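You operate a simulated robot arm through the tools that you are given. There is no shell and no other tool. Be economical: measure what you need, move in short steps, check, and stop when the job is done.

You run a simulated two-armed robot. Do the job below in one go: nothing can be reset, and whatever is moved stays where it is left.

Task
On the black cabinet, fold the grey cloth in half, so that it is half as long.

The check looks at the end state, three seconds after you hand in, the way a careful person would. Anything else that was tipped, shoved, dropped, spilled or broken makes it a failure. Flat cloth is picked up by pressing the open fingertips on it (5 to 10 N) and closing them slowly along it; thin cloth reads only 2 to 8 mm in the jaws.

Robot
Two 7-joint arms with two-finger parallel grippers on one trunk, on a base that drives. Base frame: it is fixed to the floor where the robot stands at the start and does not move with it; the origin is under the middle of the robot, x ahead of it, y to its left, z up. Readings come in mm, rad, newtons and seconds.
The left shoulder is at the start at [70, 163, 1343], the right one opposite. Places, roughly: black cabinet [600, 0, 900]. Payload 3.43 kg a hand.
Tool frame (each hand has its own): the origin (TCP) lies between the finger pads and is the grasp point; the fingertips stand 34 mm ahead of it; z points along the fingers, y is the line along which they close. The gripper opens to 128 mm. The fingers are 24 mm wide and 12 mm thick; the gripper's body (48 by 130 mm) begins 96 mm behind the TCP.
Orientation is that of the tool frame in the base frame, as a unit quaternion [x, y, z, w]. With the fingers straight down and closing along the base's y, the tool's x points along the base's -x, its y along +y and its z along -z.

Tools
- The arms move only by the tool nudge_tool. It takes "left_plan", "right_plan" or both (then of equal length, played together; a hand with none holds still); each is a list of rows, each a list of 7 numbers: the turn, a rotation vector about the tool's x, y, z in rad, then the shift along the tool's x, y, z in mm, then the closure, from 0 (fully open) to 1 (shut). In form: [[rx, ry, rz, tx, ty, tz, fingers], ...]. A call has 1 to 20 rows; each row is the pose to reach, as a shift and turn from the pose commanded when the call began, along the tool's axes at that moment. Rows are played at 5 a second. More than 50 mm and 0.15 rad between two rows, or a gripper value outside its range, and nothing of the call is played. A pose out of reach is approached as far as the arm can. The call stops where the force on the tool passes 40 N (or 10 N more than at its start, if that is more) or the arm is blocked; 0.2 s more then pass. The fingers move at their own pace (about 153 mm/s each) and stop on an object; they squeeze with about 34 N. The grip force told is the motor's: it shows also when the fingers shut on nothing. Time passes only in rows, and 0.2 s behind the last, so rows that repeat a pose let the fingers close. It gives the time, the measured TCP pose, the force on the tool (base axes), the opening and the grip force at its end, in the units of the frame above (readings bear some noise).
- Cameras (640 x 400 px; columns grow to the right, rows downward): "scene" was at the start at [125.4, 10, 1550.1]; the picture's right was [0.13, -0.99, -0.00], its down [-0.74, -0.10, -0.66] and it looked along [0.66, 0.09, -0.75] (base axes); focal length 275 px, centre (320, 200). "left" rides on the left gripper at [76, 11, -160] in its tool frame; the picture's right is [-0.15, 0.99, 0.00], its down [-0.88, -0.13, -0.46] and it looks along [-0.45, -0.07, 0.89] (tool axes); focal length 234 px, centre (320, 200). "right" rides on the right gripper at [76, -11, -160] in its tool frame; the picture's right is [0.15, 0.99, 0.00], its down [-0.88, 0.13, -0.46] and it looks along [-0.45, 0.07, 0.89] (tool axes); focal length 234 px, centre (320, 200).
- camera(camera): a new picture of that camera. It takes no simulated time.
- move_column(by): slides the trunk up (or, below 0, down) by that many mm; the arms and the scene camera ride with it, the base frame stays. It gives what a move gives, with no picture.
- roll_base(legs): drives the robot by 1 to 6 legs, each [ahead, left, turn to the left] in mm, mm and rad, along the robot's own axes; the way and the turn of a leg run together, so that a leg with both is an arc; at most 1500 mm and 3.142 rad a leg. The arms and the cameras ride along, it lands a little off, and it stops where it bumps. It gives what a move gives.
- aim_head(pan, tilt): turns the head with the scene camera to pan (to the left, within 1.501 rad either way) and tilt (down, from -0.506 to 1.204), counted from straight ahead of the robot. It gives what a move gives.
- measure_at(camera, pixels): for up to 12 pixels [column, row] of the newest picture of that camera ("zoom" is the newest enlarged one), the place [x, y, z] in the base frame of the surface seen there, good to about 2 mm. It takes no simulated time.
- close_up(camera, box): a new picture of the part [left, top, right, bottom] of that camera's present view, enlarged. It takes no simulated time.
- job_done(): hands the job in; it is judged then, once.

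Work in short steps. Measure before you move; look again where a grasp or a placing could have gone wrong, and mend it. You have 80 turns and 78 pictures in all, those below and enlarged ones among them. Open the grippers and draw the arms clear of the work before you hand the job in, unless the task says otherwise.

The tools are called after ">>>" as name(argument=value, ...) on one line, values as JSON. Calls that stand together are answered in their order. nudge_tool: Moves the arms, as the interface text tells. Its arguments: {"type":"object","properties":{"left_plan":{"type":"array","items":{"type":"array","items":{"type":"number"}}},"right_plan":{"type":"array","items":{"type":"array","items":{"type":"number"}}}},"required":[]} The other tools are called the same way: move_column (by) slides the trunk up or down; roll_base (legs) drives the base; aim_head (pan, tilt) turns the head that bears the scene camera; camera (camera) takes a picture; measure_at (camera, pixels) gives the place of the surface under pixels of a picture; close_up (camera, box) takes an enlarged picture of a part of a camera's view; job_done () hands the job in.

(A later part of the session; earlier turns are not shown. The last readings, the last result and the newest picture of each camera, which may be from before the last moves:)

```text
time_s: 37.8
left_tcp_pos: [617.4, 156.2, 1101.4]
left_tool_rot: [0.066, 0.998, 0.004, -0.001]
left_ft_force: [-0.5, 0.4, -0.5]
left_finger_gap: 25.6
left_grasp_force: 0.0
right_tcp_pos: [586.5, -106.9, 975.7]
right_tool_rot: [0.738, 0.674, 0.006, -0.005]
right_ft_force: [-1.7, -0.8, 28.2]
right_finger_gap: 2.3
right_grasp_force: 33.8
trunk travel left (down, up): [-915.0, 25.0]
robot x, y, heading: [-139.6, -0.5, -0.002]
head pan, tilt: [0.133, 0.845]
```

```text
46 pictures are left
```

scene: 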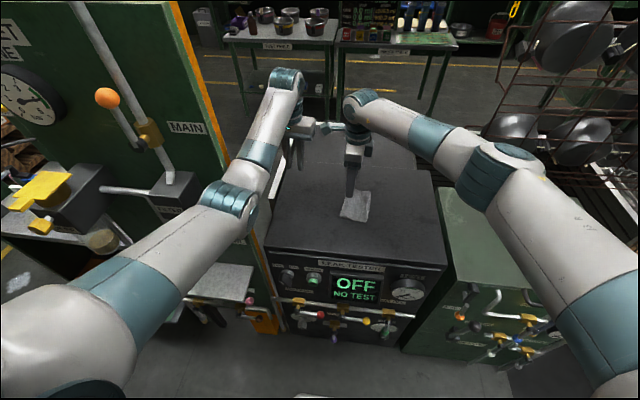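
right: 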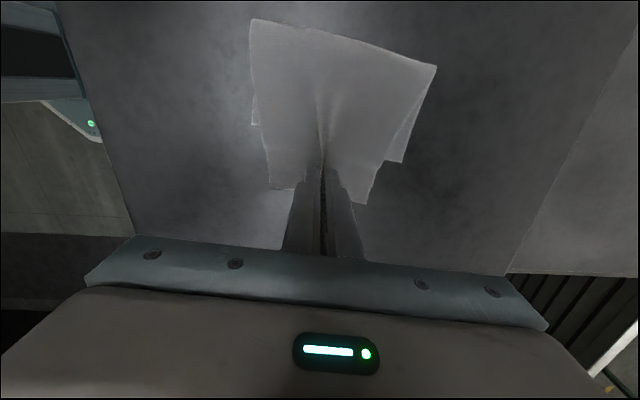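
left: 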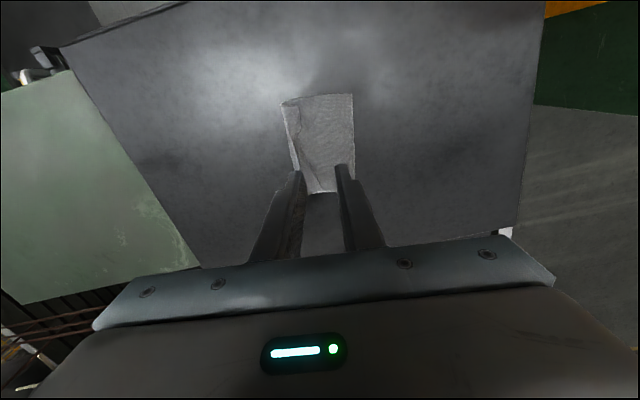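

The strip is pinched (2.3 mm), and the bottom layer's corners now show at (252,125) and (402,162). I lift slightly, carry the edge back 28 mm with a small yaw fix, and set it down.

>>> nudge_tool(right_plan=[[0, 0, 0, 0, 0, -6, 1], [0, 0, 0, 1, 0, -13, 1], [0, 0, -0.01, 5, 1, -18, 1], [0, 0, -0.02, 10, 2, -20, 1], [0, 0, -0.03, 15, 3, -20, 1], [0, 0, -0.04, 20, 4, -18, 1], [0, 0, -0.05, 25, 5, -14, 1], [0, 0, -0.05, 28, 5, -10, 1], [0, 0, -0.05, 28, 5, -5, 1], [0, 0, -0.05, 28, 5, -5, 1], [0, 0, -0.05, 28, 5, -5, 1]])

>>> close_up(camera="right", box=[220, 20, 450, 240])

>>> close_up(camera="scene", box=[330, 180, 390, 228])

```text
time_s: 40.1
left_tcp_pos: [617.9, 157.0, 1101.0]
left_tool_rot: [0.066, 0.998, 0.005, 0.0]
left_ft_force: [-0.4, -0.3, 0.0]
left_finger_gap: 25.4
left_grasp_force: 0.1
right_tcp_pos: [594.6, -78.3, 979.8]
right_tool_rot: [0.722, 0.692, 0.006, -0.005]
right_ft_force: [-1.1, 0.2, -0.1]
right_finger_gap: 2.4
right_grasp_force: 34.3
trunk travel left (down, up): [-915.0, 25.0]
robot x, y, heading: [-143.4, -1.0, -0.003]
head pan, tilt: [0.133, 0.845]
```

```text
1.82 times, centred on (335, 130) of right
```

zoom: 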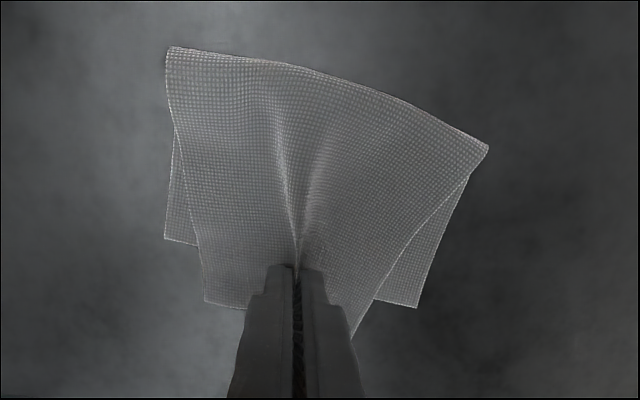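

```text
8.33 times, centred on (360, 204) of scene
```

zoom: 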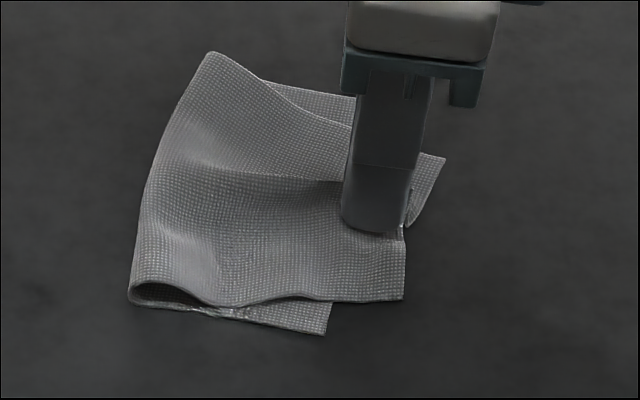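

I measure where both layers' corners are now.

>>> measure_at(camera="zoom", pixels=[[326, 330], [350, 98], [440, 160], [402, 298], [133, 298], [210, 58], [260, 80], [240, 310], [145, 200]])

>>> close_up(camera="right", box=[220, 20, 450, 240])

>>> measure_at(camera="zoom", pixels=[[168, 238], [206, 300], [415, 304], [353, 334], [172, 52], [484, 150], [300, 70]])

```text
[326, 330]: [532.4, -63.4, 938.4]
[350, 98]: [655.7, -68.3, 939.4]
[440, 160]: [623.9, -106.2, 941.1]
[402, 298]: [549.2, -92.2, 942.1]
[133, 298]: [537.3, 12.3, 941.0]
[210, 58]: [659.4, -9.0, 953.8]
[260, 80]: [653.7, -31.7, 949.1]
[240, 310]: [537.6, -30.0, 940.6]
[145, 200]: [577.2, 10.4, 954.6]
```

```text
1.82 times, centred on (335, 130) of right
```

zoom: 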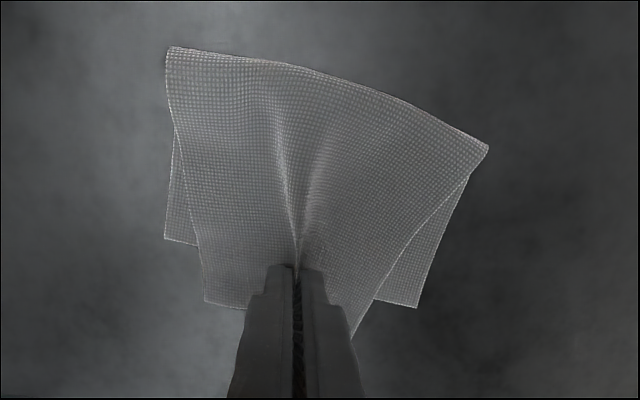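

```text
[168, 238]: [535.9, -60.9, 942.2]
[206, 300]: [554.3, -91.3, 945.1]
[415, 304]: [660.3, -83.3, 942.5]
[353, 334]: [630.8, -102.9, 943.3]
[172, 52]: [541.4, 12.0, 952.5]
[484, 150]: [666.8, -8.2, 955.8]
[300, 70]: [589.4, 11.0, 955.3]
```

The top still overhangs by about 25 mm, since the bottom layer slid along. I lift the edge higher so the layers separate, carry it 30 mm further, and lower it.

>>> nudge_tool(right_plan=[[0, 0, 0, 2, 0, -12, 1], [0, 0, 0, 4, 0, -26, 1], [0, 0, 0, 8, 1, -38, 1], [0, 0, 0, 14, 2, -46, 1], [0, 0, 0, 20, 4, -48, 1], [0, 0, 0, 26, 4, -46, 1], [0, 0, 0, 30, 4, -38, 1], [0, 0, 0, 31, 4, -28, 1], [0, 0, 0, 31, 4, -18, 1], [0, 0, 0, 31, 4, -8, 1], [0, 0, 0, 31, 4, -2, 1], [0, 0, 0, 31, 4, -2, 1], [0, 0, 0, 31, 4, -2, 1]])

>>> close_up(camera="right", box=[220, 20, 450, 240])

>>> measure_at(camera="zoom", pixels=[[168, 238]])

>>> close_up(camera="scene", box=[330, 180, 390, 228])

```text
time_s: 43.0
left_tcp_pos: [617.5, 157.2, 1102.1]
left_tool_rot: [0.066, 0.998, 0.004, 0.001]
left_ft_force: [1.0, -0.2, 0.0]
left_finger_gap: 25.6
left_grasp_force: 0.1
right_tcp_pos: [597.7, -48.6, 981.7]
right_tool_rot: [0.722, 0.692, 0.005, -0.005]
right_ft_force: [0.0, 0.3, 1.3]
right_finger_gap: 2.4
right_grasp_force: 33.8
trunk travel left (down, up): [-915.0, 25.0]
robot x, y, heading: [-140.8, -0.1, -0.005]
head pan, tilt: [0.133, 0.845]
```

```text
1.82 times, centred on (335, 130) of right
```

zoom: 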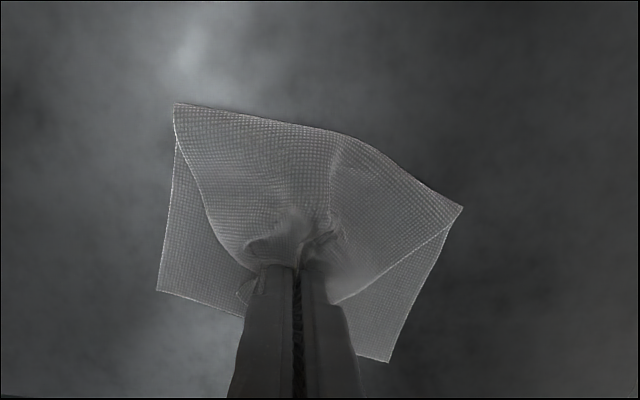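

```text
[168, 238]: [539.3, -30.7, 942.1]
```

```text
8.33 times, centred on (360, 204) of scene
```

zoom: 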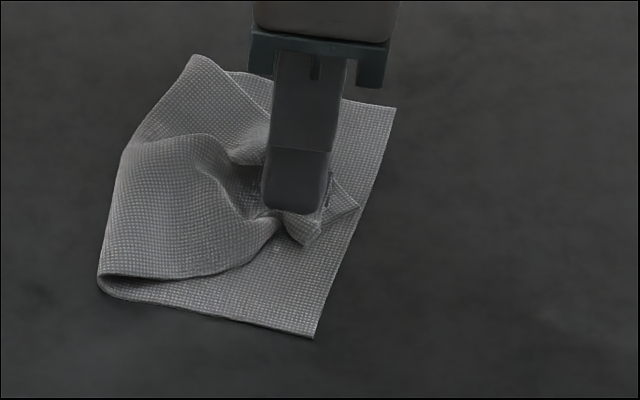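

Now the bottom layer's right edge is fully exposed from (313,335) to (394,108). I measure it and the fold.

>>> measure_at(camera="zoom", pixels=[[312, 333], [392, 110], [355, 230], [101, 280], [195, 60], [125, 160], [110, 292], [300, 240], [355, 208]])

```text
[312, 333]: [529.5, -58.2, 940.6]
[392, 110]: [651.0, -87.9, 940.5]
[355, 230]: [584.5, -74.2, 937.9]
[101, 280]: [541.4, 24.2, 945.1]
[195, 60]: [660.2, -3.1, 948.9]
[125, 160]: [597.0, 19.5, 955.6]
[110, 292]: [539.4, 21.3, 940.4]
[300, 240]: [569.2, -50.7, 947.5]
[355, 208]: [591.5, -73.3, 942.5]
```

The pinched edge's tip now lies at (591,-73), right on the bottom layer's edge. I open slowly, lift away and look at how it relaxes.

>>> nudge_tool(right_plan=[[0, 0, 0, 0, 0, -1, 0.95], [0, 0, 0, 0, 0, -1, 0.88], [0, 0, 0, 0, 0, -1, 0.8], [0, 0, 0, 0, 0, -4, 0.76], [0, 0, 0, 0, 0, -20, 0.76], [0, 0, 0, 0, 0, -60, 0.76], [0, 0, 0, 0, 0, -105, 0.76], [0, 0, 0, 0, 0, -110, 0.76]])

>>> close_up(camera="right", box=[240, 90, 420, 230])

>>> close_up(camera="scene", box=[330, 180, 390, 228])

```text
time_s: 44.8
left_tcp_pos: [617.1, 157.1, 1100.9]
left_tool_rot: [0.065, 0.998, 0.004, 0.0]
left_ft_force: [0.1, -0.2, 0.4]
left_finger_gap: 25.5
left_grasp_force: 0.1
right_tcp_pos: [600.2, -50.3, 1092.4]
right_tool_rot: [0.721, 0.692, 0.004, -0.005]
right_ft_force: [-1.0, -0.1, -0.8]
right_finger_gap: 30.4
right_grasp_force: 0.1
trunk travel left (down, up): [-915.0, 25.0]
robot x, y, heading: [-142.7, -0.1, -0.0]
head pan, tilt: [0.133, 0.845]
```

```text
2.86 times, centred on (330, 160) of right
```

zoom: 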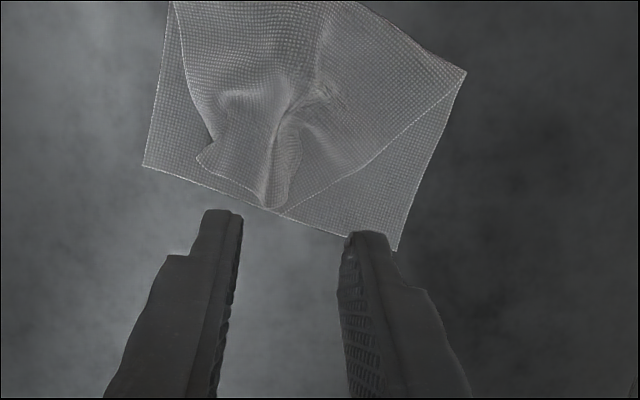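

```text
8.33 times, centred on (360, 204) of scene
```

zoom: 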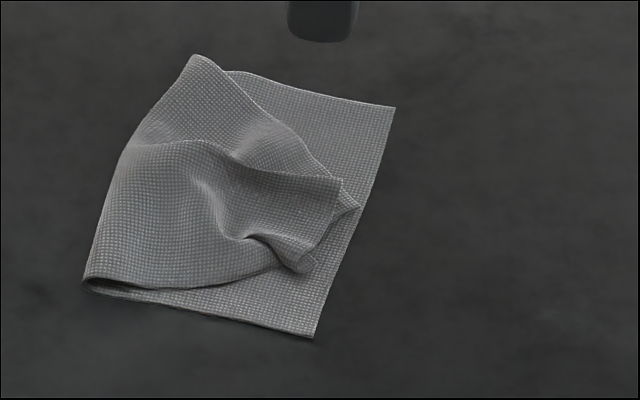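

The corners have gathered toward the middle and need spreading. I measure where the two top corners lie.

>>> close_up(camera="scene", box=[348, 196, 378, 218])

>>> measure_at(camera="zoom", pixels=[[250, 100], [300, 60], [320, 300], [340, 320], [100, 160], [200, 300], [325, 210]])

```text
16.00 times, centred on (363, 207) of scene
```

zoom: 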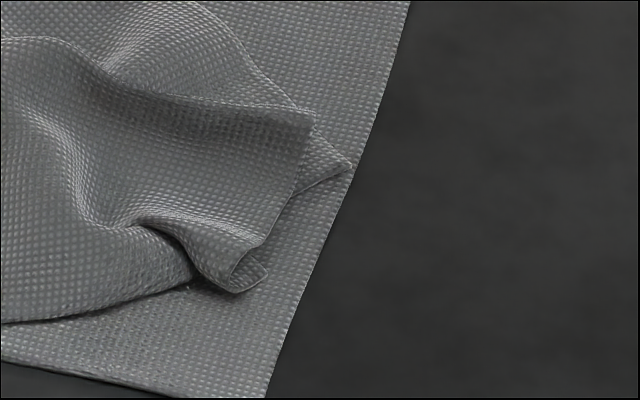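

```text
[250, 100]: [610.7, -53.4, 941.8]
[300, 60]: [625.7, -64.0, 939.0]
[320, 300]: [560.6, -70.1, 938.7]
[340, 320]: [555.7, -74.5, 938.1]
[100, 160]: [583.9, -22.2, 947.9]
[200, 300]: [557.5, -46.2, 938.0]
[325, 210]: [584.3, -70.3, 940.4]
```

The top edge is bunched with a ridge near (588,-62). I'll press a finger on each flank and open the fingers slowly, spreading the top layer along the edge. First I go down with a 38 mm gap, yawed along the edge.

>>> nudge_tool(right_plan=[[0, 0, 0.1, 2, -6, 30, 0.7], [0, 0, 0.2, 4.5, -12, 60, 0.7], [0, 0, 0.2, 4.5, -12, 90, 0.7], [0, 0, 0.2, 4.5, -12, 104, 0.7], [0, 0, 0.2, 4.5, -12, 104, 0.7]])

>>> close_up(camera="right", box=[220, 80, 420, 240])

>>> close_up(camera="scene", box=[330, 180, 390, 228])

```text
time_s: 46.0
left_tcp_pos: [618.7, 155.7, 1101.8]
left_tool_rot: [0.065, 0.998, 0.005, 0.0]
left_ft_force: [0.4, 0.3, -0.8]
left_finger_gap: 25.9
left_grasp_force: 0.0
right_tcp_pos: [587.1, -45.3, 987.4]
right_tool_rot: [0.787, 0.617, 0.005, -0.005]
right_ft_force: [-0.2, 0.1, -1.8]
right_finger_gap: 38.5
right_grasp_force: 0.0
trunk travel left (down, up): [-915.0, 25.0]
robot x, y, heading: [-142.4, 0.2, -0.002]
head pan, tilt: [0.133, 0.845]
```

```text
2.50 times, centred on (320, 160) of right
```

zoom: 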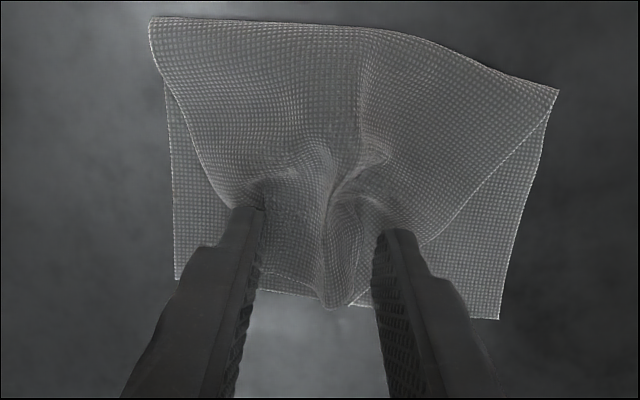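

```text
8.33 times, centred on (360, 204) of scene
```

zoom: 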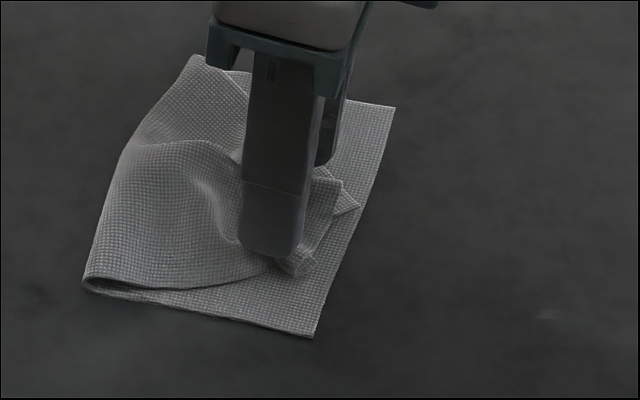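

Both fingers are over the flanks of the ridge. I press down, then look at the force.

>>> nudge_tool(right_plan=[[0, 0, 0, 0, 0, 4, 0.7], [0, 0, 0, 0, 0, 8, 0.7], [0, 0, 0, 0, 0, 10, 0.7], [0, 0, 0, 0, 0, 11, 0.7], [0, 0, 0, 0, 0, 11, 0.7]])

```text
time_s: 47.1
left_tcp_pos: [618.2, 156.4, 1101.1]
left_tool_rot: [0.064, 0.998, 0.005, 0.0]
left_ft_force: [-0.6, 1.3, 0.2]
left_finger_gap: 25.6
left_grasp_force: 0.0
right_tcp_pos: [587.8, -43.5, 977.7]
right_tool_rot: [0.787, 0.617, 0.006, -0.006]
right_ft_force: [0.4, 0.2, 1.5]
right_finger_gap: 38.2
right_grasp_force: 0.1
trunk travel left (down, up): [-915.0, 25.0]
robot x, y, heading: [-142.5, -2.9, -0.003]
head pan, tilt: [0.133, 0.845]
```

Light contact, 1.5 N. I press 1.3 mm more and open slowly to spread, then look.

>>> nudge_tool(right_plan=[[0, 0, 0, 0, 0, 1.3, 0.7], [0, 0, 0, 0, 0, 1.3, 0.68], [0, 0, 0, 0, 0, 1.3, 0.66], [0, 0, 0, 0, 0, 1.3, 0.64], [0, 0, 0, 0, 0, 1.3, 0.61], [0, 0, 0, 0, 0, 1.3, 0.58], [0, 0, 0, 0, 0, 1.3, 0.55], [0, 0, 0, 0, 0, 1.3, 0.52], [0, 0, 0, 0, 0, 1.3, 0.49], [0, 0, 0, 0, 0, 1.3, 0.46], [0, 0, 0, 0, 0, 1.3, 0.46]])

>>> close_up(camera="right", box=[220, 80, 420, 240])

>>> close_up(camera="scene", box=[330, 180, 390, 228])

```text
time_s: 49.5
left_tcp_pos: [616.9, 157.3, 1101.3]
left_tool_rot: [0.066, 0.998, 0.004, 0.0]
left_ft_force: [0.0, -0.3, -0.4]
left_finger_gap: 25.4
left_grasp_force: 0.1
right_tcp_pos: [587.8, -43.3, 976.2]
right_tool_rot: [0.787, 0.616, 0.005, -0.006]
right_ft_force: [4.7, -1.0, 24.3]
right_finger_gap: 66.4
right_grasp_force: 0.1
trunk travel left (down, up): [-915.0, 25.0]
robot x, y, heading: [-145.4, -0.5, -0.002]
head pan, tilt: [0.133, 0.845]
```

```text
2.50 times, centred on (320, 160) of right
```

zoom: 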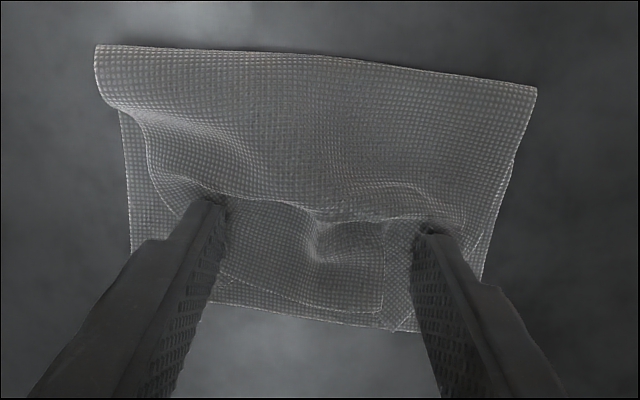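

```text
8.33 times, centred on (360, 204) of scene
```

zoom: 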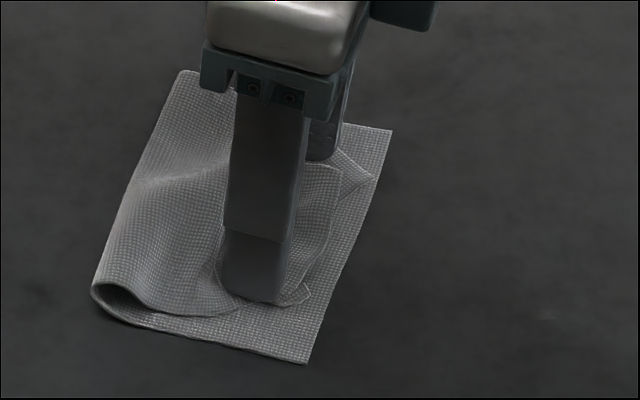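

The spreading works well. I keep opening, easing the press slightly (24 N is more than needed).

>>> nudge_tool(right_plan=[[0, 0, 0, 0, 0, -0.6, 0.46], [0, 0, 0, 0, 0, -0.6, 0.43], [0, 0, 0, 0, 0, -0.6, 0.4], [0, 0, 0, 0, 0, -0.6, 0.37], [0, 0, 0, 0, 0, -0.6, 0.34], [0, 0, 0, 0, 0, -0.6, 0.31], [0, 0, 0, 0, 0, -0.6, 0.28], [0, 0, 0, 0, 0, -0.6, 0.28]])

>>> close_up(camera="right", box=[220, 80, 420, 240])

>>> close_up(camera="scene", box=[330, 180, 390, 228])

```text
time_s: 51.4
left_tcp_pos: [618.1, 157.4, 1101.9]
left_tool_rot: [0.066, 0.998, 0.004, 0.001]
left_ft_force: [-0.3, -0.2, 0.1]
left_finger_gap: 25.5
left_grasp_force: 0.0
right_tcp_pos: [588.3, -42.6, 977.4]
right_tool_rot: [0.787, 0.617, 0.004, -0.007]
right_ft_force: [0.1, -0.7, 5.2]
right_finger_gap: 91.4
right_grasp_force: 0.1
trunk travel left (down, up): [-915.0, 25.0]
robot x, y, heading: [-144.1, 1.9, -0.001]
head pan, tilt: [0.133, 0.845]
```

```text
2.50 times, centred on (320, 160) of right
```

zoom: 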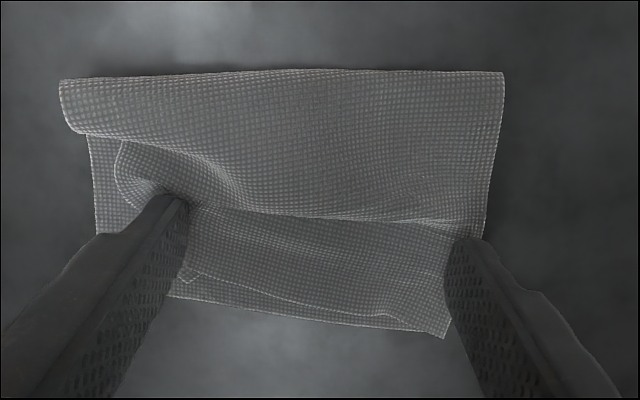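

```text
8.33 times, centred on (360, 204) of scene
```

zoom: 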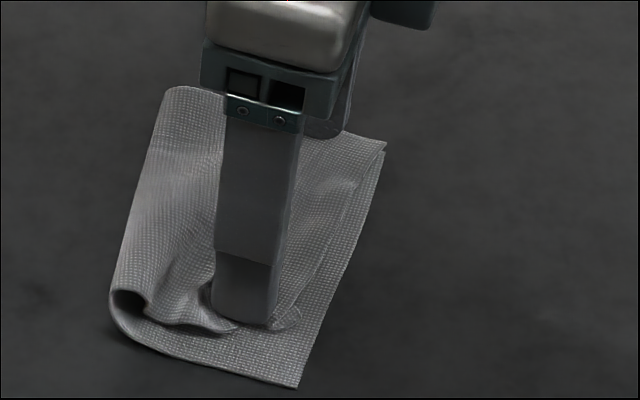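

The edge is nearly spread; far corner good, near side still pulled in. I lift straight up and look.

>>> nudge_tool(right_plan=[[0, 0, 0, 0, 0, -10, 0.28], [0, 0, 0, 0, 0, -40, 0.28], [0, 0, 0, 0, 0, -80, 0.28], [0, 0, 0, -10, 0, -110, 0.28], [0, 0, 0, -10, 0, -110, 0.28]])

>>> close_up(camera="right", box=[240, 70, 400, 200])

>>> close_up(camera="scene", box=[330, 180, 390, 228])

>>> measure_at(camera="zoom", pixels=[[110, 305], [170, 92], [297, 385], [383, 145], [340, 255], [300, 320], [230, 325]])

```text
time_s: 52.5
left_tcp_pos: [615.9, 156.9, 1100.9]
left_tool_rot: [0.065, 0.998, 0.006, 0.0]
left_ft_force: [-0.3, 0.3, -0.2]
left_finger_gap: 25.4
left_grasp_force: 0.1
right_tcp_pos: [584.5, -56.7, 1086.3]
right_tool_rot: [0.787, 0.616, 0.006, -0.006]
right_ft_force: [-0.4, -0.5, 0.1]
right_finger_gap: 92.2
right_grasp_force: 0.1
trunk travel left (down, up): [-915.0, 25.0]
robot x, y, heading: [-143.6, 2.7, -0.002]
head pan, tilt: [0.133, 0.845]
```

```text
3.08 times, centred on (320, 135) of right
```

zoom: 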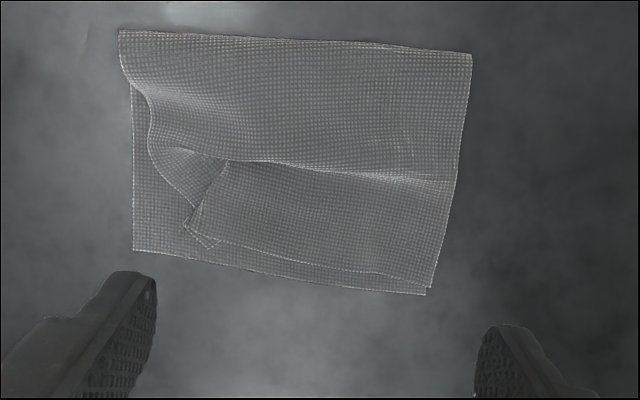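

```text
8.33 times, centred on (360, 204) of scene
```

zoom: 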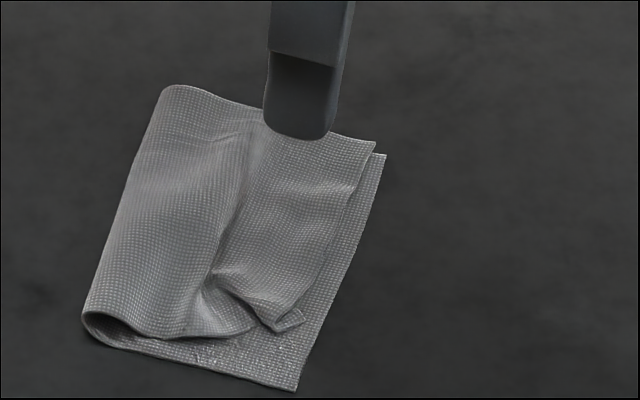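

```text
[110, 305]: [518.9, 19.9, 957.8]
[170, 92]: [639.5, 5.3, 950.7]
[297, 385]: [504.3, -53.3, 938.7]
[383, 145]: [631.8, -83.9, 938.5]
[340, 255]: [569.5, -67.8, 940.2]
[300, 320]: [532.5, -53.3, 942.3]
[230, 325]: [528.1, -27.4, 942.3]
```

Only the near corner remains pleated: its tip is at about (530,-52) and should be near (506,-53). I'll press the far finger as an anchor at about (606,-59) and the near finger on the pleated corner, then open while shifting so only the near finger travels.

>>> nudge_tool(right_plan=[[0, 0, 0, 1, -7, 30, 0.53], [0, 0, 0, 2.3, -14.5, 60, 0.53], [0, 0, 0, 2.3, -14.5, 90, 0.53], [0, 0, 0, 2.3, -14.5, 104, 0.53], [0, 0, 0, 2.3, -14.5, 106, 0.53], [0, 0, 0, 2.3, -14.5, 106, 0.53]])

>>> close_up(camera="right", box=[220, 80, 420, 240])

>>> close_up(camera="scene", box=[330, 180, 390, 228])

```text
time_s: 54.0
left_tcp_pos: [617.3, 157.1, 1101.5]
left_tool_rot: [0.065, 0.998, 0.005, 0.001]
left_ft_force: [-0.7, 0.3, -0.3]
left_finger_gap: 25.8
left_grasp_force: 0.1
right_tcp_pos: [570.3, -48.1, 980.1]
right_tool_rot: [0.786, 0.618, 0.005, -0.006]
right_ft_force: [-1.0, -0.5, 0.2]
right_finger_gap: 60.0
right_grasp_force: 0.1
trunk travel left (down, up): [-915.0, 25.0]
robot x, y, heading: [-141.2, 1.3, -0.002]
head pan, tilt: [0.133, 0.845]
```

```text
2.50 times, centred on (320, 160) of right
```

zoom: 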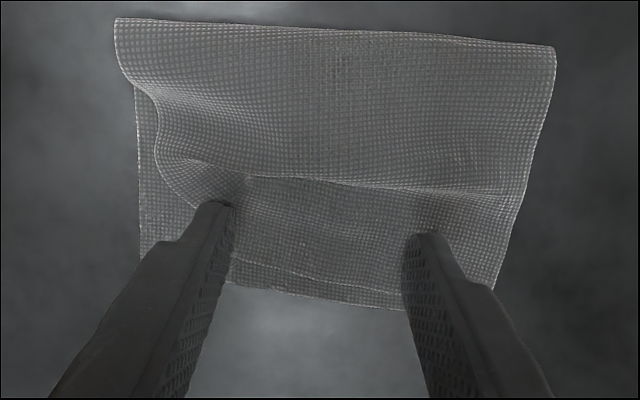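

```text
8.33 times, centred on (360, 204) of scene
```

zoom: 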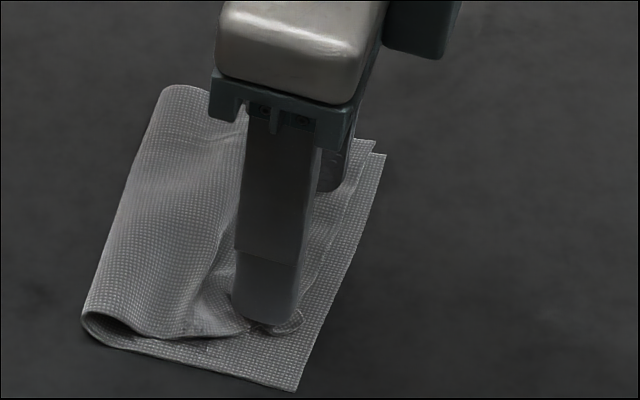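

The near finger is on the pleated flap at (265,320). I press 3.5 mm and open, shifting so the far finger stays put.

>>> nudge_tool(right_plan=[[0, 0, 0, 0, 0, 2, 0.53], [0, 0, 0, 0, 0, 3.2, 0.53], [0, 0, 0, 0, 0, 3.4, 0.53], [0, 0, 0, 0, -1.9, 3.4, 0.5], [0, 0, 0, 0, -3.8, 3.4, 0.47], [0, 0, 0, 0, -5.8, 3.4, 0.44], [0, 0, 0, 0, -7.7, 3.4, 0.41], [0, 0, 0, 0, -9.6, 3.4, 0.38], [0, 0, 0, 0, -11.5, 3.4, 0.35], [0, 0, 0, 0, -13.4, 3.4, 0.32], [0, 0, 0, 0, -14, 3.4, 0.31], [0, 0, 0, 0, -14, 3.4, 0.31]])

>>> close_up(camera="right", box=[200, 80, 420, 240])

>>> close_up(camera="scene", box=[330, 180, 390, 228])

```text
time_s: 56.5
left_tcp_pos: [616.2, 157.5, 1101.5]
left_tool_rot: [0.066, 0.998, 0.004, 0.0]
left_ft_force: [-0.5, 0.0, 0.8]
left_finger_gap: 25.5
left_grasp_force: 0.0
right_tcp_pos: [558.2, -43.9, 978.0]
right_tool_rot: [0.787, 0.617, 0.005, -0.006]
right_ft_force: [0.0, -0.9, 1.6]
right_finger_gap: 88.2
right_grasp_force: 0.1
trunk travel left (down, up): [-915.0, 25.0]
robot x, y, heading: [-144.4, -0.1, -0.003]
head pan, tilt: [0.133, 0.845]
```

```text
2.50 times, centred on (310, 160) of right
```

zoom: 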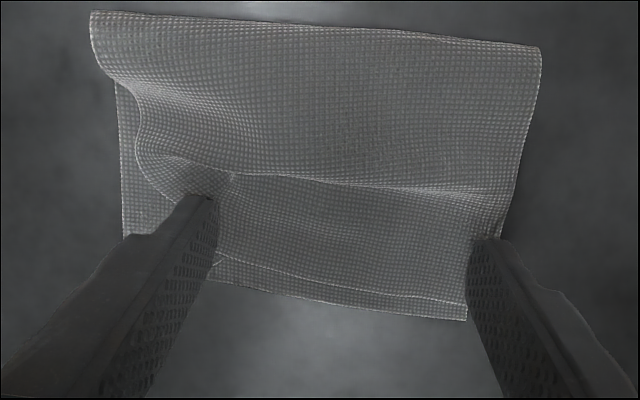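

```text
8.33 times, centred on (360, 204) of scene
```

zoom: 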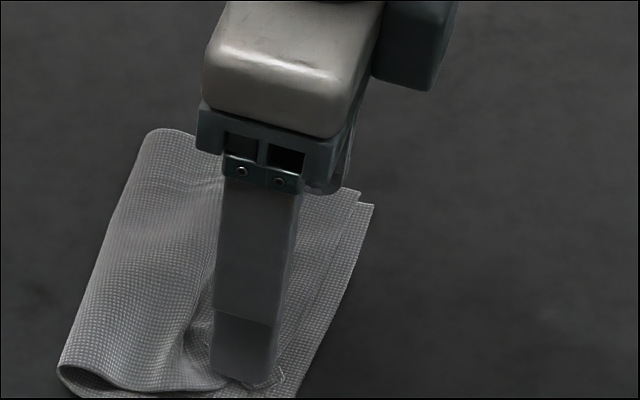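

The whole cloth slid about 25 mm toward the robot instead of the pleat opening. I lift and take a good look at the pleat.

>>> nudge_tool(right_plan=[[0, 0, 0, 0, 0, -10, 0.31], [0, 0, 0, 0, 0, -40, 0.31], [0, 0, 0, 0, 0, -80, 0.31], [0, 0, 0, 0, 30, -110, 0.31], [0, 0, 0, 0, 60, -110, 0.31], [0, 0, 0, 0, 60, -110, 0.31]])

>>> close_up(camera="right", box=[160, 60, 360, 200])

>>> close_up(camera="scene", box=[325, 192, 380, 236])

>>> measure_at(camera="zoom", pixels=[[113, 290], [185, 70], [330, 360], [405, 130], [345, 295], [325, 310], [280, 300], [250, 305], [300, 270], [395, 125]])

```text
time_s: 58.0
left_tcp_pos: [617.5, 157.1, 1101.6]
left_tool_rot: [0.065, 0.998, 0.005, 0.0]
left_ft_force: [0.3, -0.5, -0.2]
left_finger_gap: 25.3
left_grasp_force: 0.1
right_tcp_pos: [616.3, -59.9, 1088.4]
right_tool_rot: [0.787, 0.617, 0.005, -0.006]
right_ft_force: [0.0, -0.1, -0.5]
right_finger_gap: 88.5
right_grasp_force: 0.1
trunk travel left (down, up): [-915.0, 25.0]
robot x, y, heading: [-146.1, 1.1, -0.004]
head pan, tilt: [0.133, 0.845]
```

```text
2.86 times, centred on (260, 130) of right
```

zoom: 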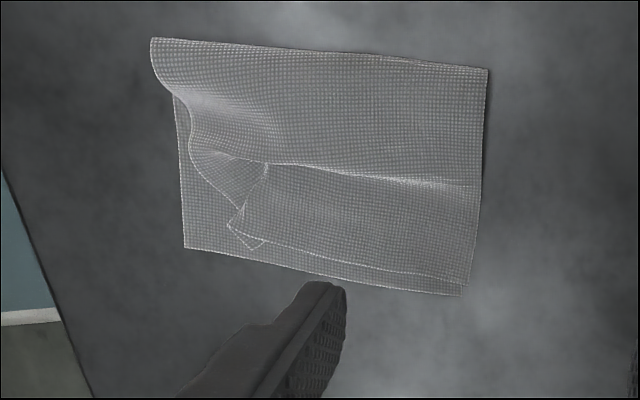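

```text
9.09 times, centred on (352, 214) of scene
```

zoom: 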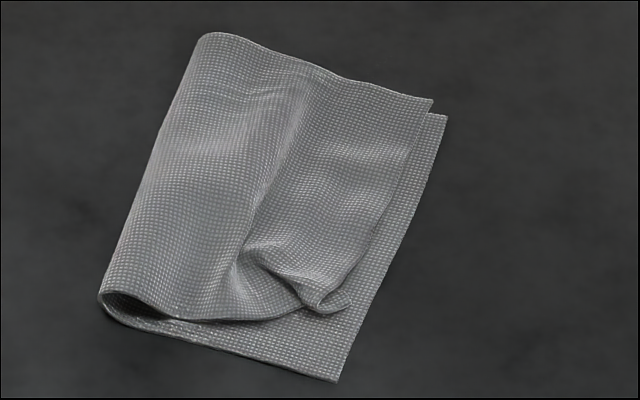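

```text
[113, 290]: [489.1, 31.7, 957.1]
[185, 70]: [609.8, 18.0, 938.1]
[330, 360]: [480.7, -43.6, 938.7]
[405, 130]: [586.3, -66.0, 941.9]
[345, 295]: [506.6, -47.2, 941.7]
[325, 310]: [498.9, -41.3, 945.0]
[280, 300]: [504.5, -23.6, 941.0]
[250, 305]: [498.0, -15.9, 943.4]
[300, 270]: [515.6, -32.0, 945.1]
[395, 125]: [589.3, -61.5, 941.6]
```

I take the right camera's enlarged view again so I can measure the pleat's points: crease (265,165)–(230,228), corner tip (255,247), near edge (192,160).

>>> close_up(camera="right", box=[205, 90, 265, 150])

>>> measure_at(camera="zoom", pixels=[[130, 245], [200, 220], [240, 270], [300, 350], [370, 270], [340, 430], [150, 480], [80, 200], [450, 260], [180, 310], [100, 100]])

```text
6.67 times, centred on (235, 120) of right
```

zoom: 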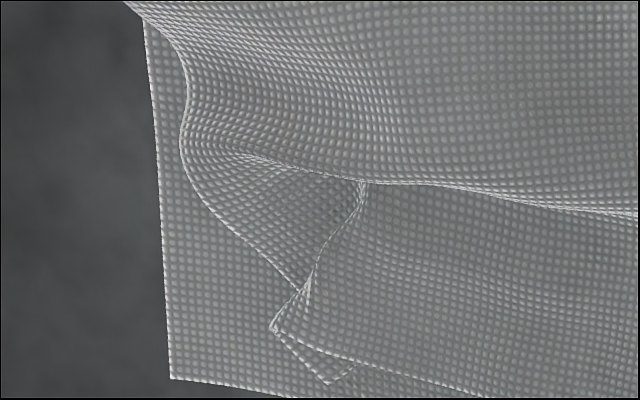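

```text
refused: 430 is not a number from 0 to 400
```

>>> measure_at(camera="zoom", pixels=[[190, 180], [230, 230], [290, 280], [270, 200], [362, 184], [275, 327], [328, 382], [173, 375], [350, 345], [450, 300], [190, 100], [300, 160]])

```text
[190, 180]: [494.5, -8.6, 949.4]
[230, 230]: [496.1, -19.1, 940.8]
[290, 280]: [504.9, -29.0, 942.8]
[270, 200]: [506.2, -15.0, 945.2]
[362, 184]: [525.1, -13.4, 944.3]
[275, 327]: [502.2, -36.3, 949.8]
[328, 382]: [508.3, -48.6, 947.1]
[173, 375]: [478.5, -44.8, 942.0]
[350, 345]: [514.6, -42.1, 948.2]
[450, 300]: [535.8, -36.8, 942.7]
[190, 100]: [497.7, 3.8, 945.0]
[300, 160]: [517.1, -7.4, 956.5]
```

The triangle left of the crease has its centre at about (506,-16). The pleat must lie between the fingers, so I place the near finger there and the far finger at about (566,-30).

>>> nudge_tool(right_plan=[[0, 0, 0, 7, -35, 5, 0.6], [0, 0, 0, 14, -70, 20, 0.61], [0, 0, 0, 17, -87, 55, 0.61], [0, 0, 0, 17, -87, 85, 0.61], [0, 0, 0, 17, -87, 103, 0.61], [0, 0, 0, 17, -87, 103, 0.61]])

>>> close_up(camera="right", box=[220, 80, 420, 240])

>>> close_up(camera="scene", box=[325, 192, 380, 236])

```text
time_s: 59.4
left_tcp_pos: [617.2, 157.3, 1102.0]
left_tool_rot: [0.066, 0.998, 0.004, 0.001]
left_ft_force: [0.4, -0.9, 0.8]
left_finger_gap: 25.7
left_grasp_force: 0.1
right_tcp_pos: [534.2, -20.5, 985.5]
right_tool_rot: [0.787, 0.617, 0.005, -0.006]
right_ft_force: [-0.7, 0.6, -0.1]
right_finger_gap: 49.8
right_grasp_force: 0.1
trunk travel left (down, up): [-915.0, 25.0]
robot x, y, heading: [-142.0, 3.2, 0.001]
head pan, tilt: [0.133, 0.845]
```

```text
2.50 times, centred on (320, 160) of right
```

zoom: 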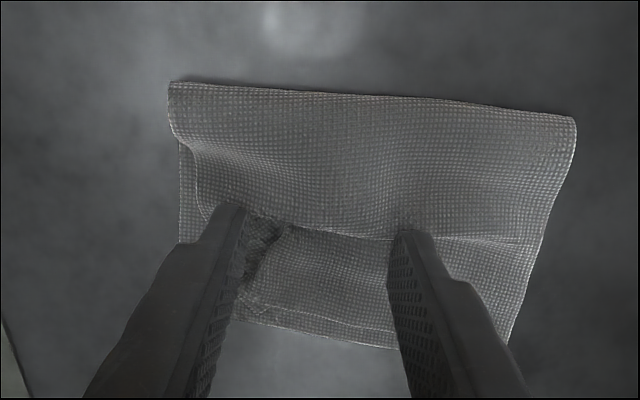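

```text
9.09 times, centred on (352, 214) of scene
```

zoom: 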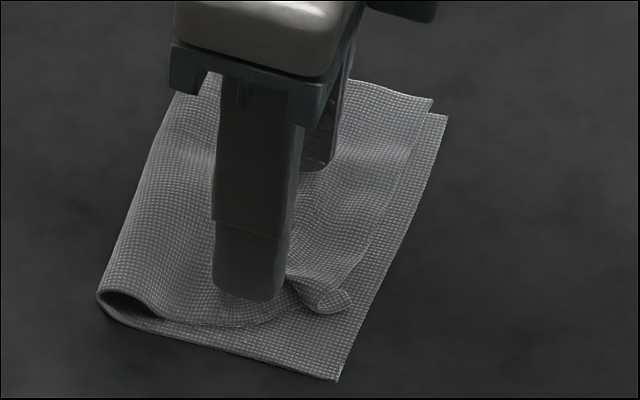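

Well placed: the crease lies just right of the near finger. I press down firmly (about 8 mm, in small steps) and open by a first 14 mm with the far finger staying put.

>>> nudge_tool(right_plan=[[0, 0, 0, 0, 0, 4, 0.61], [0, 0, 0, 0, 0, 7, 0.61], [0, 0, 0, 0, 0, 8.7, 0.61], [0, 0, 0, 0, 0, 9.2, 0.61], [0, 0, 0, 0, -1.5, 9.2, 0.585], [0, 0, 0, 0, -3, 9.2, 0.56], [0, 0, 0, 0, -4.5, 9.2, 0.535], [0, 0, 0, 0, -6, 9.2, 0.51], [0, 0, 0, 0, -6, 9.2, 0.51]])

>>> close_up(camera="right", box=[220, 80, 420, 240])

>>> close_up(camera="scene", box=[325, 192, 380, 236])

```text
time_s: 61.4
left_tcp_pos: [617.5, 156.7, 1102.2]
left_tool_rot: [0.065, 0.998, 0.004, 0.001]
left_ft_force: [-0.2, -0.2, -0.5]
left_finger_gap: 25.3
left_grasp_force: 0.0
right_tcp_pos: [530.3, -20.2, 977.0]
right_tool_rot: [0.787, 0.616, 0.005, -0.006]
right_ft_force: [0.4, -0.3, 0.0]
right_finger_gap: 62.7
right_grasp_force: 0.1
trunk travel left (down, up): [-915.0, 25.0]
robot x, y, heading: [-143.1, 2.5, -0.004]
head pan, tilt: [0.133, 0.845]
```

```text
2.50 times, centred on (320, 160) of right
```

zoom: 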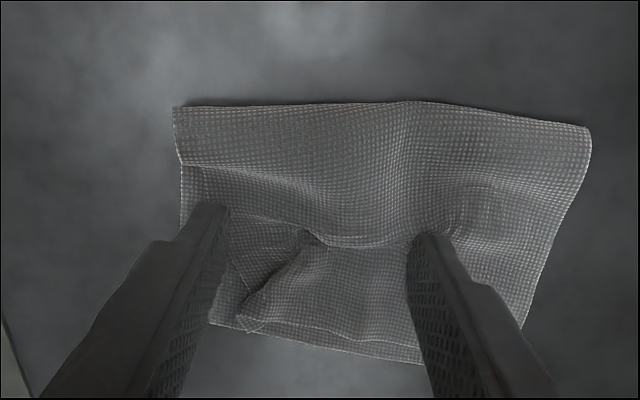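

```text
9.09 times, centred on (352, 214) of scene
```

zoom: 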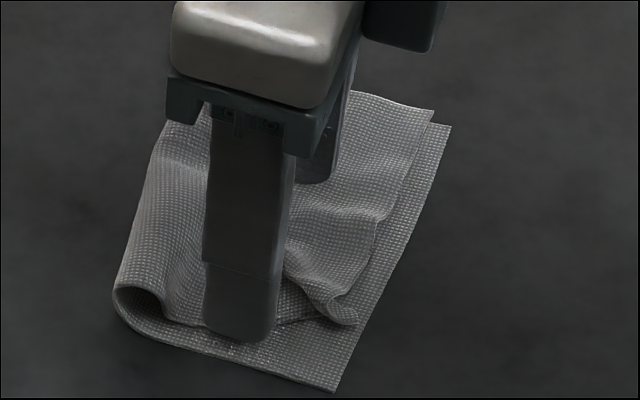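

The pleat is opening and the near edge is moving out. I press slightly more and continue to about 86 mm.

>>> nudge_tool(right_plan=[[0, 0, 0, 0, 0, 0.8, 0.51], [0, 0, 0, 0, -1.5, 0.9, 0.485], [0, 0, 0, 0, -3, 0.9, 0.46], [0, 0, 0, 0, -4.5, 0.9, 0.435], [0, 0, 0, 0, -6, 0.9, 0.41], [0, 0, 0, 0, -7.5, 0.9, 0.385], [0, 0, 0, 0, -9, 0.9, 0.36], [0, 0, 0, 0, -10.5, 0.9, 0.335], [0, 0, 0, 0, -10.5, 0.9, 0.335]])

>>> close_up(camera="right", box=[200, 80, 420, 240])

>>> close_up(camera="scene", box=[325, 192, 380, 236])

```text
time_s: 63.4
left_tcp_pos: [616.3, 157.4, 1101.4]
left_tool_rot: [0.065, 0.998, 0.005, 0.001]
left_ft_force: [0.7, -0.2, 0.6]
left_finger_gap: 25.5
left_grasp_force: 0.0
right_tcp_pos: [519.0, -16.2, 976.3]
right_tool_rot: [0.787, 0.617, 0.006, -0.006]
right_ft_force: [2.6, 2.1, 13.0]
right_finger_gap: 86.3
right_grasp_force: 1.2
trunk travel left (down, up): [-915.0, 25.0]
robot x, y, heading: [-143.4, -1.9, -0.006]
head pan, tilt: [0.133, 0.845]
```

```text
2.50 times, centred on (310, 160) of right
```

zoom: 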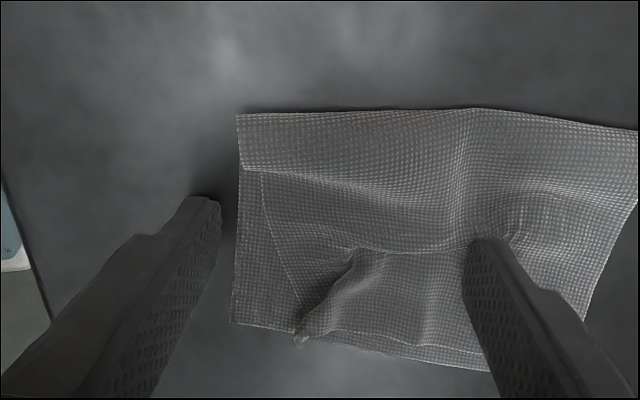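

```text
9.09 times, centred on (352, 214) of scene
```

zoom: 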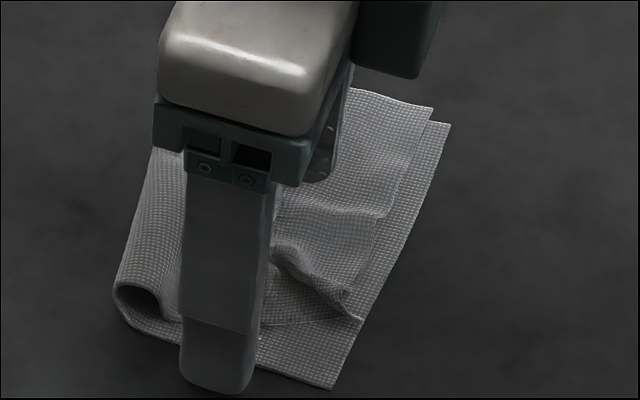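

The pleat is now mostly a bump; the near finger has slid off the cloth. I lift and measure again.

>>> nudge_tool(right_plan=[[0, 0, 0, 0, 0, -10, 0.335], [0, 0, 0, 0, 0, -40, 0.335], [0, 0, 0, 0, 0, -80, 0.335], [0, 0, 0, -10, 40, -105, 0.5], [0, 0, 0, -10, 60, -105, 0.6], [0, 0, 0, -10, 60, -105, 0.6]])

>>> close_up(camera="scene", box=[325, 192, 380, 236])

>>> close_up(camera="right", box=[170, 70, 330, 180])

```text
time_s: 64.8
left_tcp_pos: [616.6, 156.6, 1100.8]
left_tool_rot: [0.065, 0.998, 0.005, 0.001]
left_ft_force: [0.1, -0.2, 0.7]
left_finger_gap: 25.7
left_grasp_force: 0.1
right_tcp_pos: [573.9, -44.5, 1080.9]
right_tool_rot: [0.787, 0.617, 0.004, -0.006]
right_ft_force: [-0.7, 0.0, -0.5]
right_finger_gap: 51.2
right_grasp_force: 0.1
trunk travel left (down, up): [-915.0, 25.0]
robot x, y, heading: [-141.2, 0.9, -0.002]
head pan, tilt: [0.133, 0.845]
```

```text
9.09 times, centred on (352, 214) of scene
```

zoom: 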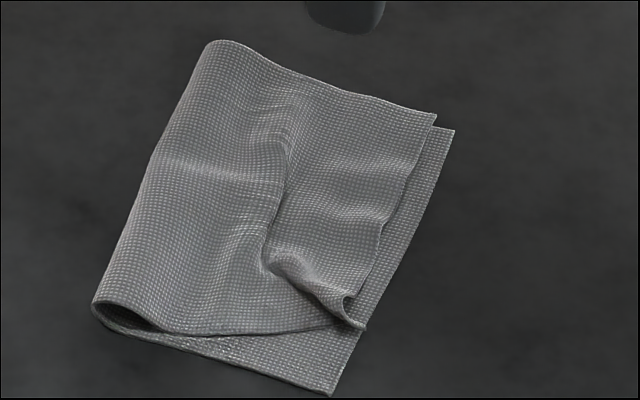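

```text
3.64 times, centred on (250, 125) of right
```

zoom: 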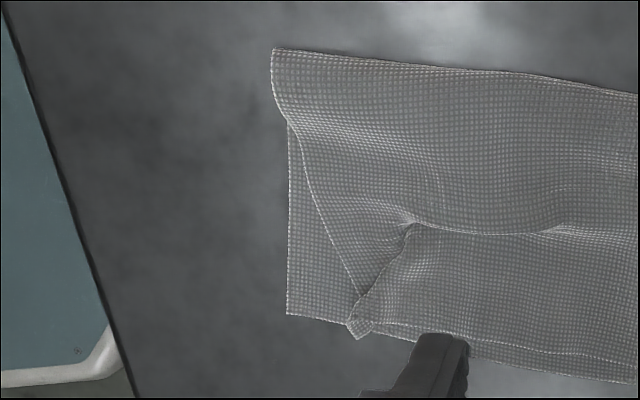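

Better. I measure the near triangle for a second spread.

>>> measure_at(camera="zoom", pixels=[[360, 235], [340, 255], [375, 260], [357, 335], [357, 290], [288, 312], [408, 225], [290, 125], [350, 200], [420, 290], [560, 232], [560, 330]])

```text
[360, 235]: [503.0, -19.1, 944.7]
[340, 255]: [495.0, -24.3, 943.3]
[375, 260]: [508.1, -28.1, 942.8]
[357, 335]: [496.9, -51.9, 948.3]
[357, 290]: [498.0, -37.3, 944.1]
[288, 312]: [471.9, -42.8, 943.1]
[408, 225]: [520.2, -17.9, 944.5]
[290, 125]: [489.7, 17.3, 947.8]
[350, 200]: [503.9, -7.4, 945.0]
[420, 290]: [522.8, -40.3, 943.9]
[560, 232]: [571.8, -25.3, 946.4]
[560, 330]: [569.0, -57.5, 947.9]
```

I repeat the spread with the near finger at about (503,-20) and the far one at (563,-35).

>>> nudge_tool(right_plan=[[0, 0, 0, 3, -22, 20, 0.61], [0, 0, 0, 6.7, -44, 50, 0.61], [0, 0, 0, 6.7, -44, 85, 0.61], [0, 0, 0, 6.7, -44, 100, 0.61], [0, 0, 0, 6.7, -44, 104, 0.61], [0, 0, 0, 6.7, -44, 104.5, 0.61], [0, 0, 0, 6.7, -45.5, 104.5, 0.585], [0, 0, 0, 6.7, -47, 104.5, 0.56], [0, 0, 0, 6.7, -48.5, 104.5, 0.535], [0, 0, 0, 6.7, -50, 104.5, 0.51], [0, 0, 0, 6.7, -51.5, 104.5, 0.485], [0, 0, 0, 6.7, -53, 104.5, 0.46], [0, 0, 0, 6.7, -53, 104.5, 0.46]])

>>> close_up(camera="right", box=[200, 80, 420, 240])

>>> close_up(camera="scene", box=[325, 192, 380, 236])

```text
time_s: 67.5
left_tcp_pos: [616.3, 156.5, 1102.3]
left_tool_rot: [0.066, 0.998, 0.004, 0.001]
left_ft_force: [0.7, 0.0, -0.6]
left_finger_gap: 25.4
left_grasp_force: 0.1
right_tcp_pos: [526.1, -22.4, 976.3]
right_tool_rot: [0.786, 0.618, 0.005, -0.007]
right_ft_force: [1.0, -0.2, 1.2]
right_finger_gap: 68.4
right_grasp_force: 0.0
trunk travel left (down, up): [-915.0, 25.0]
robot x, y, heading: [-144.3, -1.3, -0.004]
head pan, tilt: [0.133, 0.845]
```

```text
2.50 times, centred on (310, 160) of right
```

zoom: 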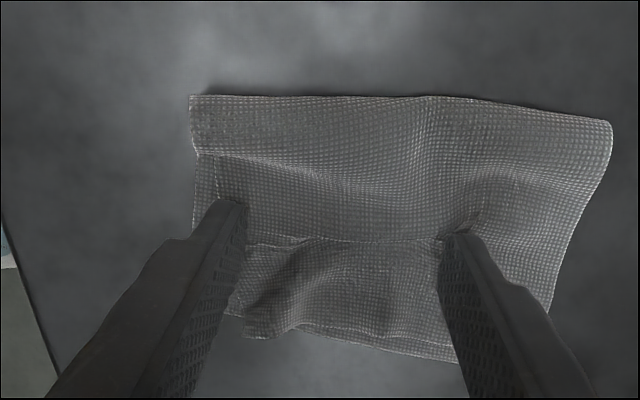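

```text
9.09 times, centred on (352, 214) of scene
```

zoom: 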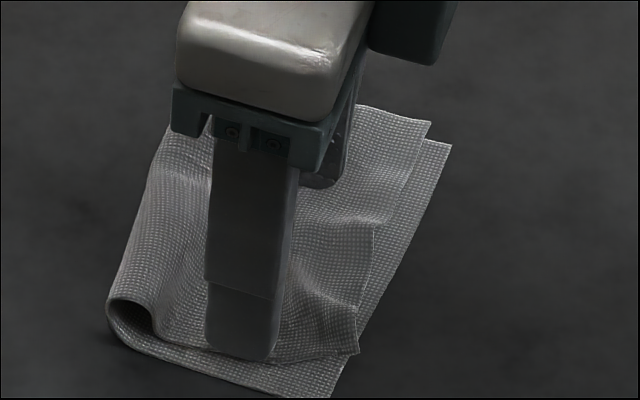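

The pleat has opened and the corner at (357,352) now lies outward. I lift and inspect.

>>> nudge_tool(right_plan=[[0, 0, 0, 0, 0, -10, 0.46], [0, 0, 0, 0, 0, -40, 0.46], [0, 0, 0, 0, 0, -80, 0.46], [0, 0, 0, -10, 40, -105, 0.5], [0, 0, 0, -10, 60, -105, 0.6], [0, 0, 0, -10, 60, -105, 0.6]])

>>> close_up(camera="right", box=[170, 70, 370, 200])

>>> close_up(camera="scene", box=[325, 192, 380, 236])

>>> measure_at(camera="zoom", pixels=[[95, 300], [205, 50], [328, 392], [448, 145], [425, 125], [365, 328], [340, 345], [270, 335], [300, 260], [320, 285], [270, 200], [380, 235]])

```text
time_s: 69.0
left_tcp_pos: [616.1, 155.6, 1101.3]
left_tool_rot: [0.065, 0.998, 0.004, 0.002]
left_ft_force: [-0.2, 0.6, 0.7]
left_finger_gap: 25.4
left_grasp_force: 0.1
right_tcp_pos: [584.0, -47.1, 1079.4]
right_tool_rot: [0.787, 0.617, 0.005, -0.007]
right_ft_force: [-0.5, 0.3, -0.3]
right_finger_gap: 51.1
right_grasp_force: 0.1
trunk travel left (down, up): [-915.0, 25.0]
robot x, y, heading: [-141.2, 0.3, -0.006]
head pan, tilt: [0.133, 0.845]
```

```text
3.08 times, centred on (270, 135) of right
```

zoom: 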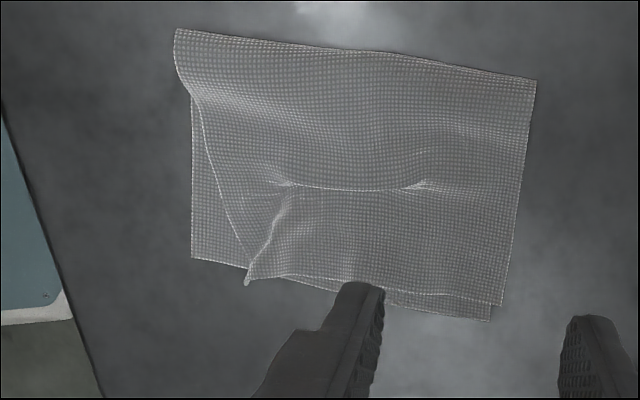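

```text
9.09 times, centred on (352, 214) of scene
```

zoom: 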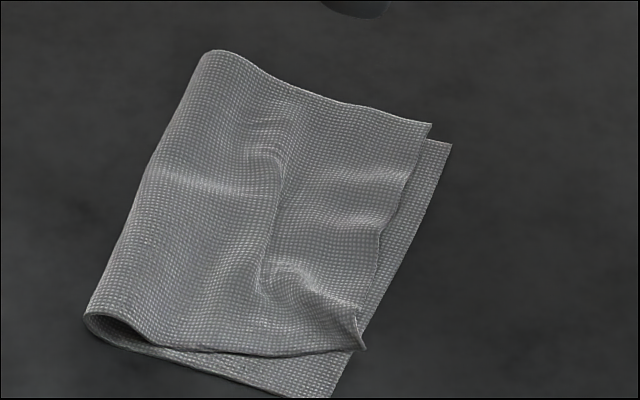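

```text
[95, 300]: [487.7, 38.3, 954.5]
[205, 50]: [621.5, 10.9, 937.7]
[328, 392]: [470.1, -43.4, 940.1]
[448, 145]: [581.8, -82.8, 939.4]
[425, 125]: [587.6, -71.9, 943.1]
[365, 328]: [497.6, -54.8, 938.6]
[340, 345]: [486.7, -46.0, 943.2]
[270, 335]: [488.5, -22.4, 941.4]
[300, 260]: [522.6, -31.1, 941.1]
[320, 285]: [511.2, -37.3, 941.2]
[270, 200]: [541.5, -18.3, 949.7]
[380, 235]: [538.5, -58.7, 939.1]
```

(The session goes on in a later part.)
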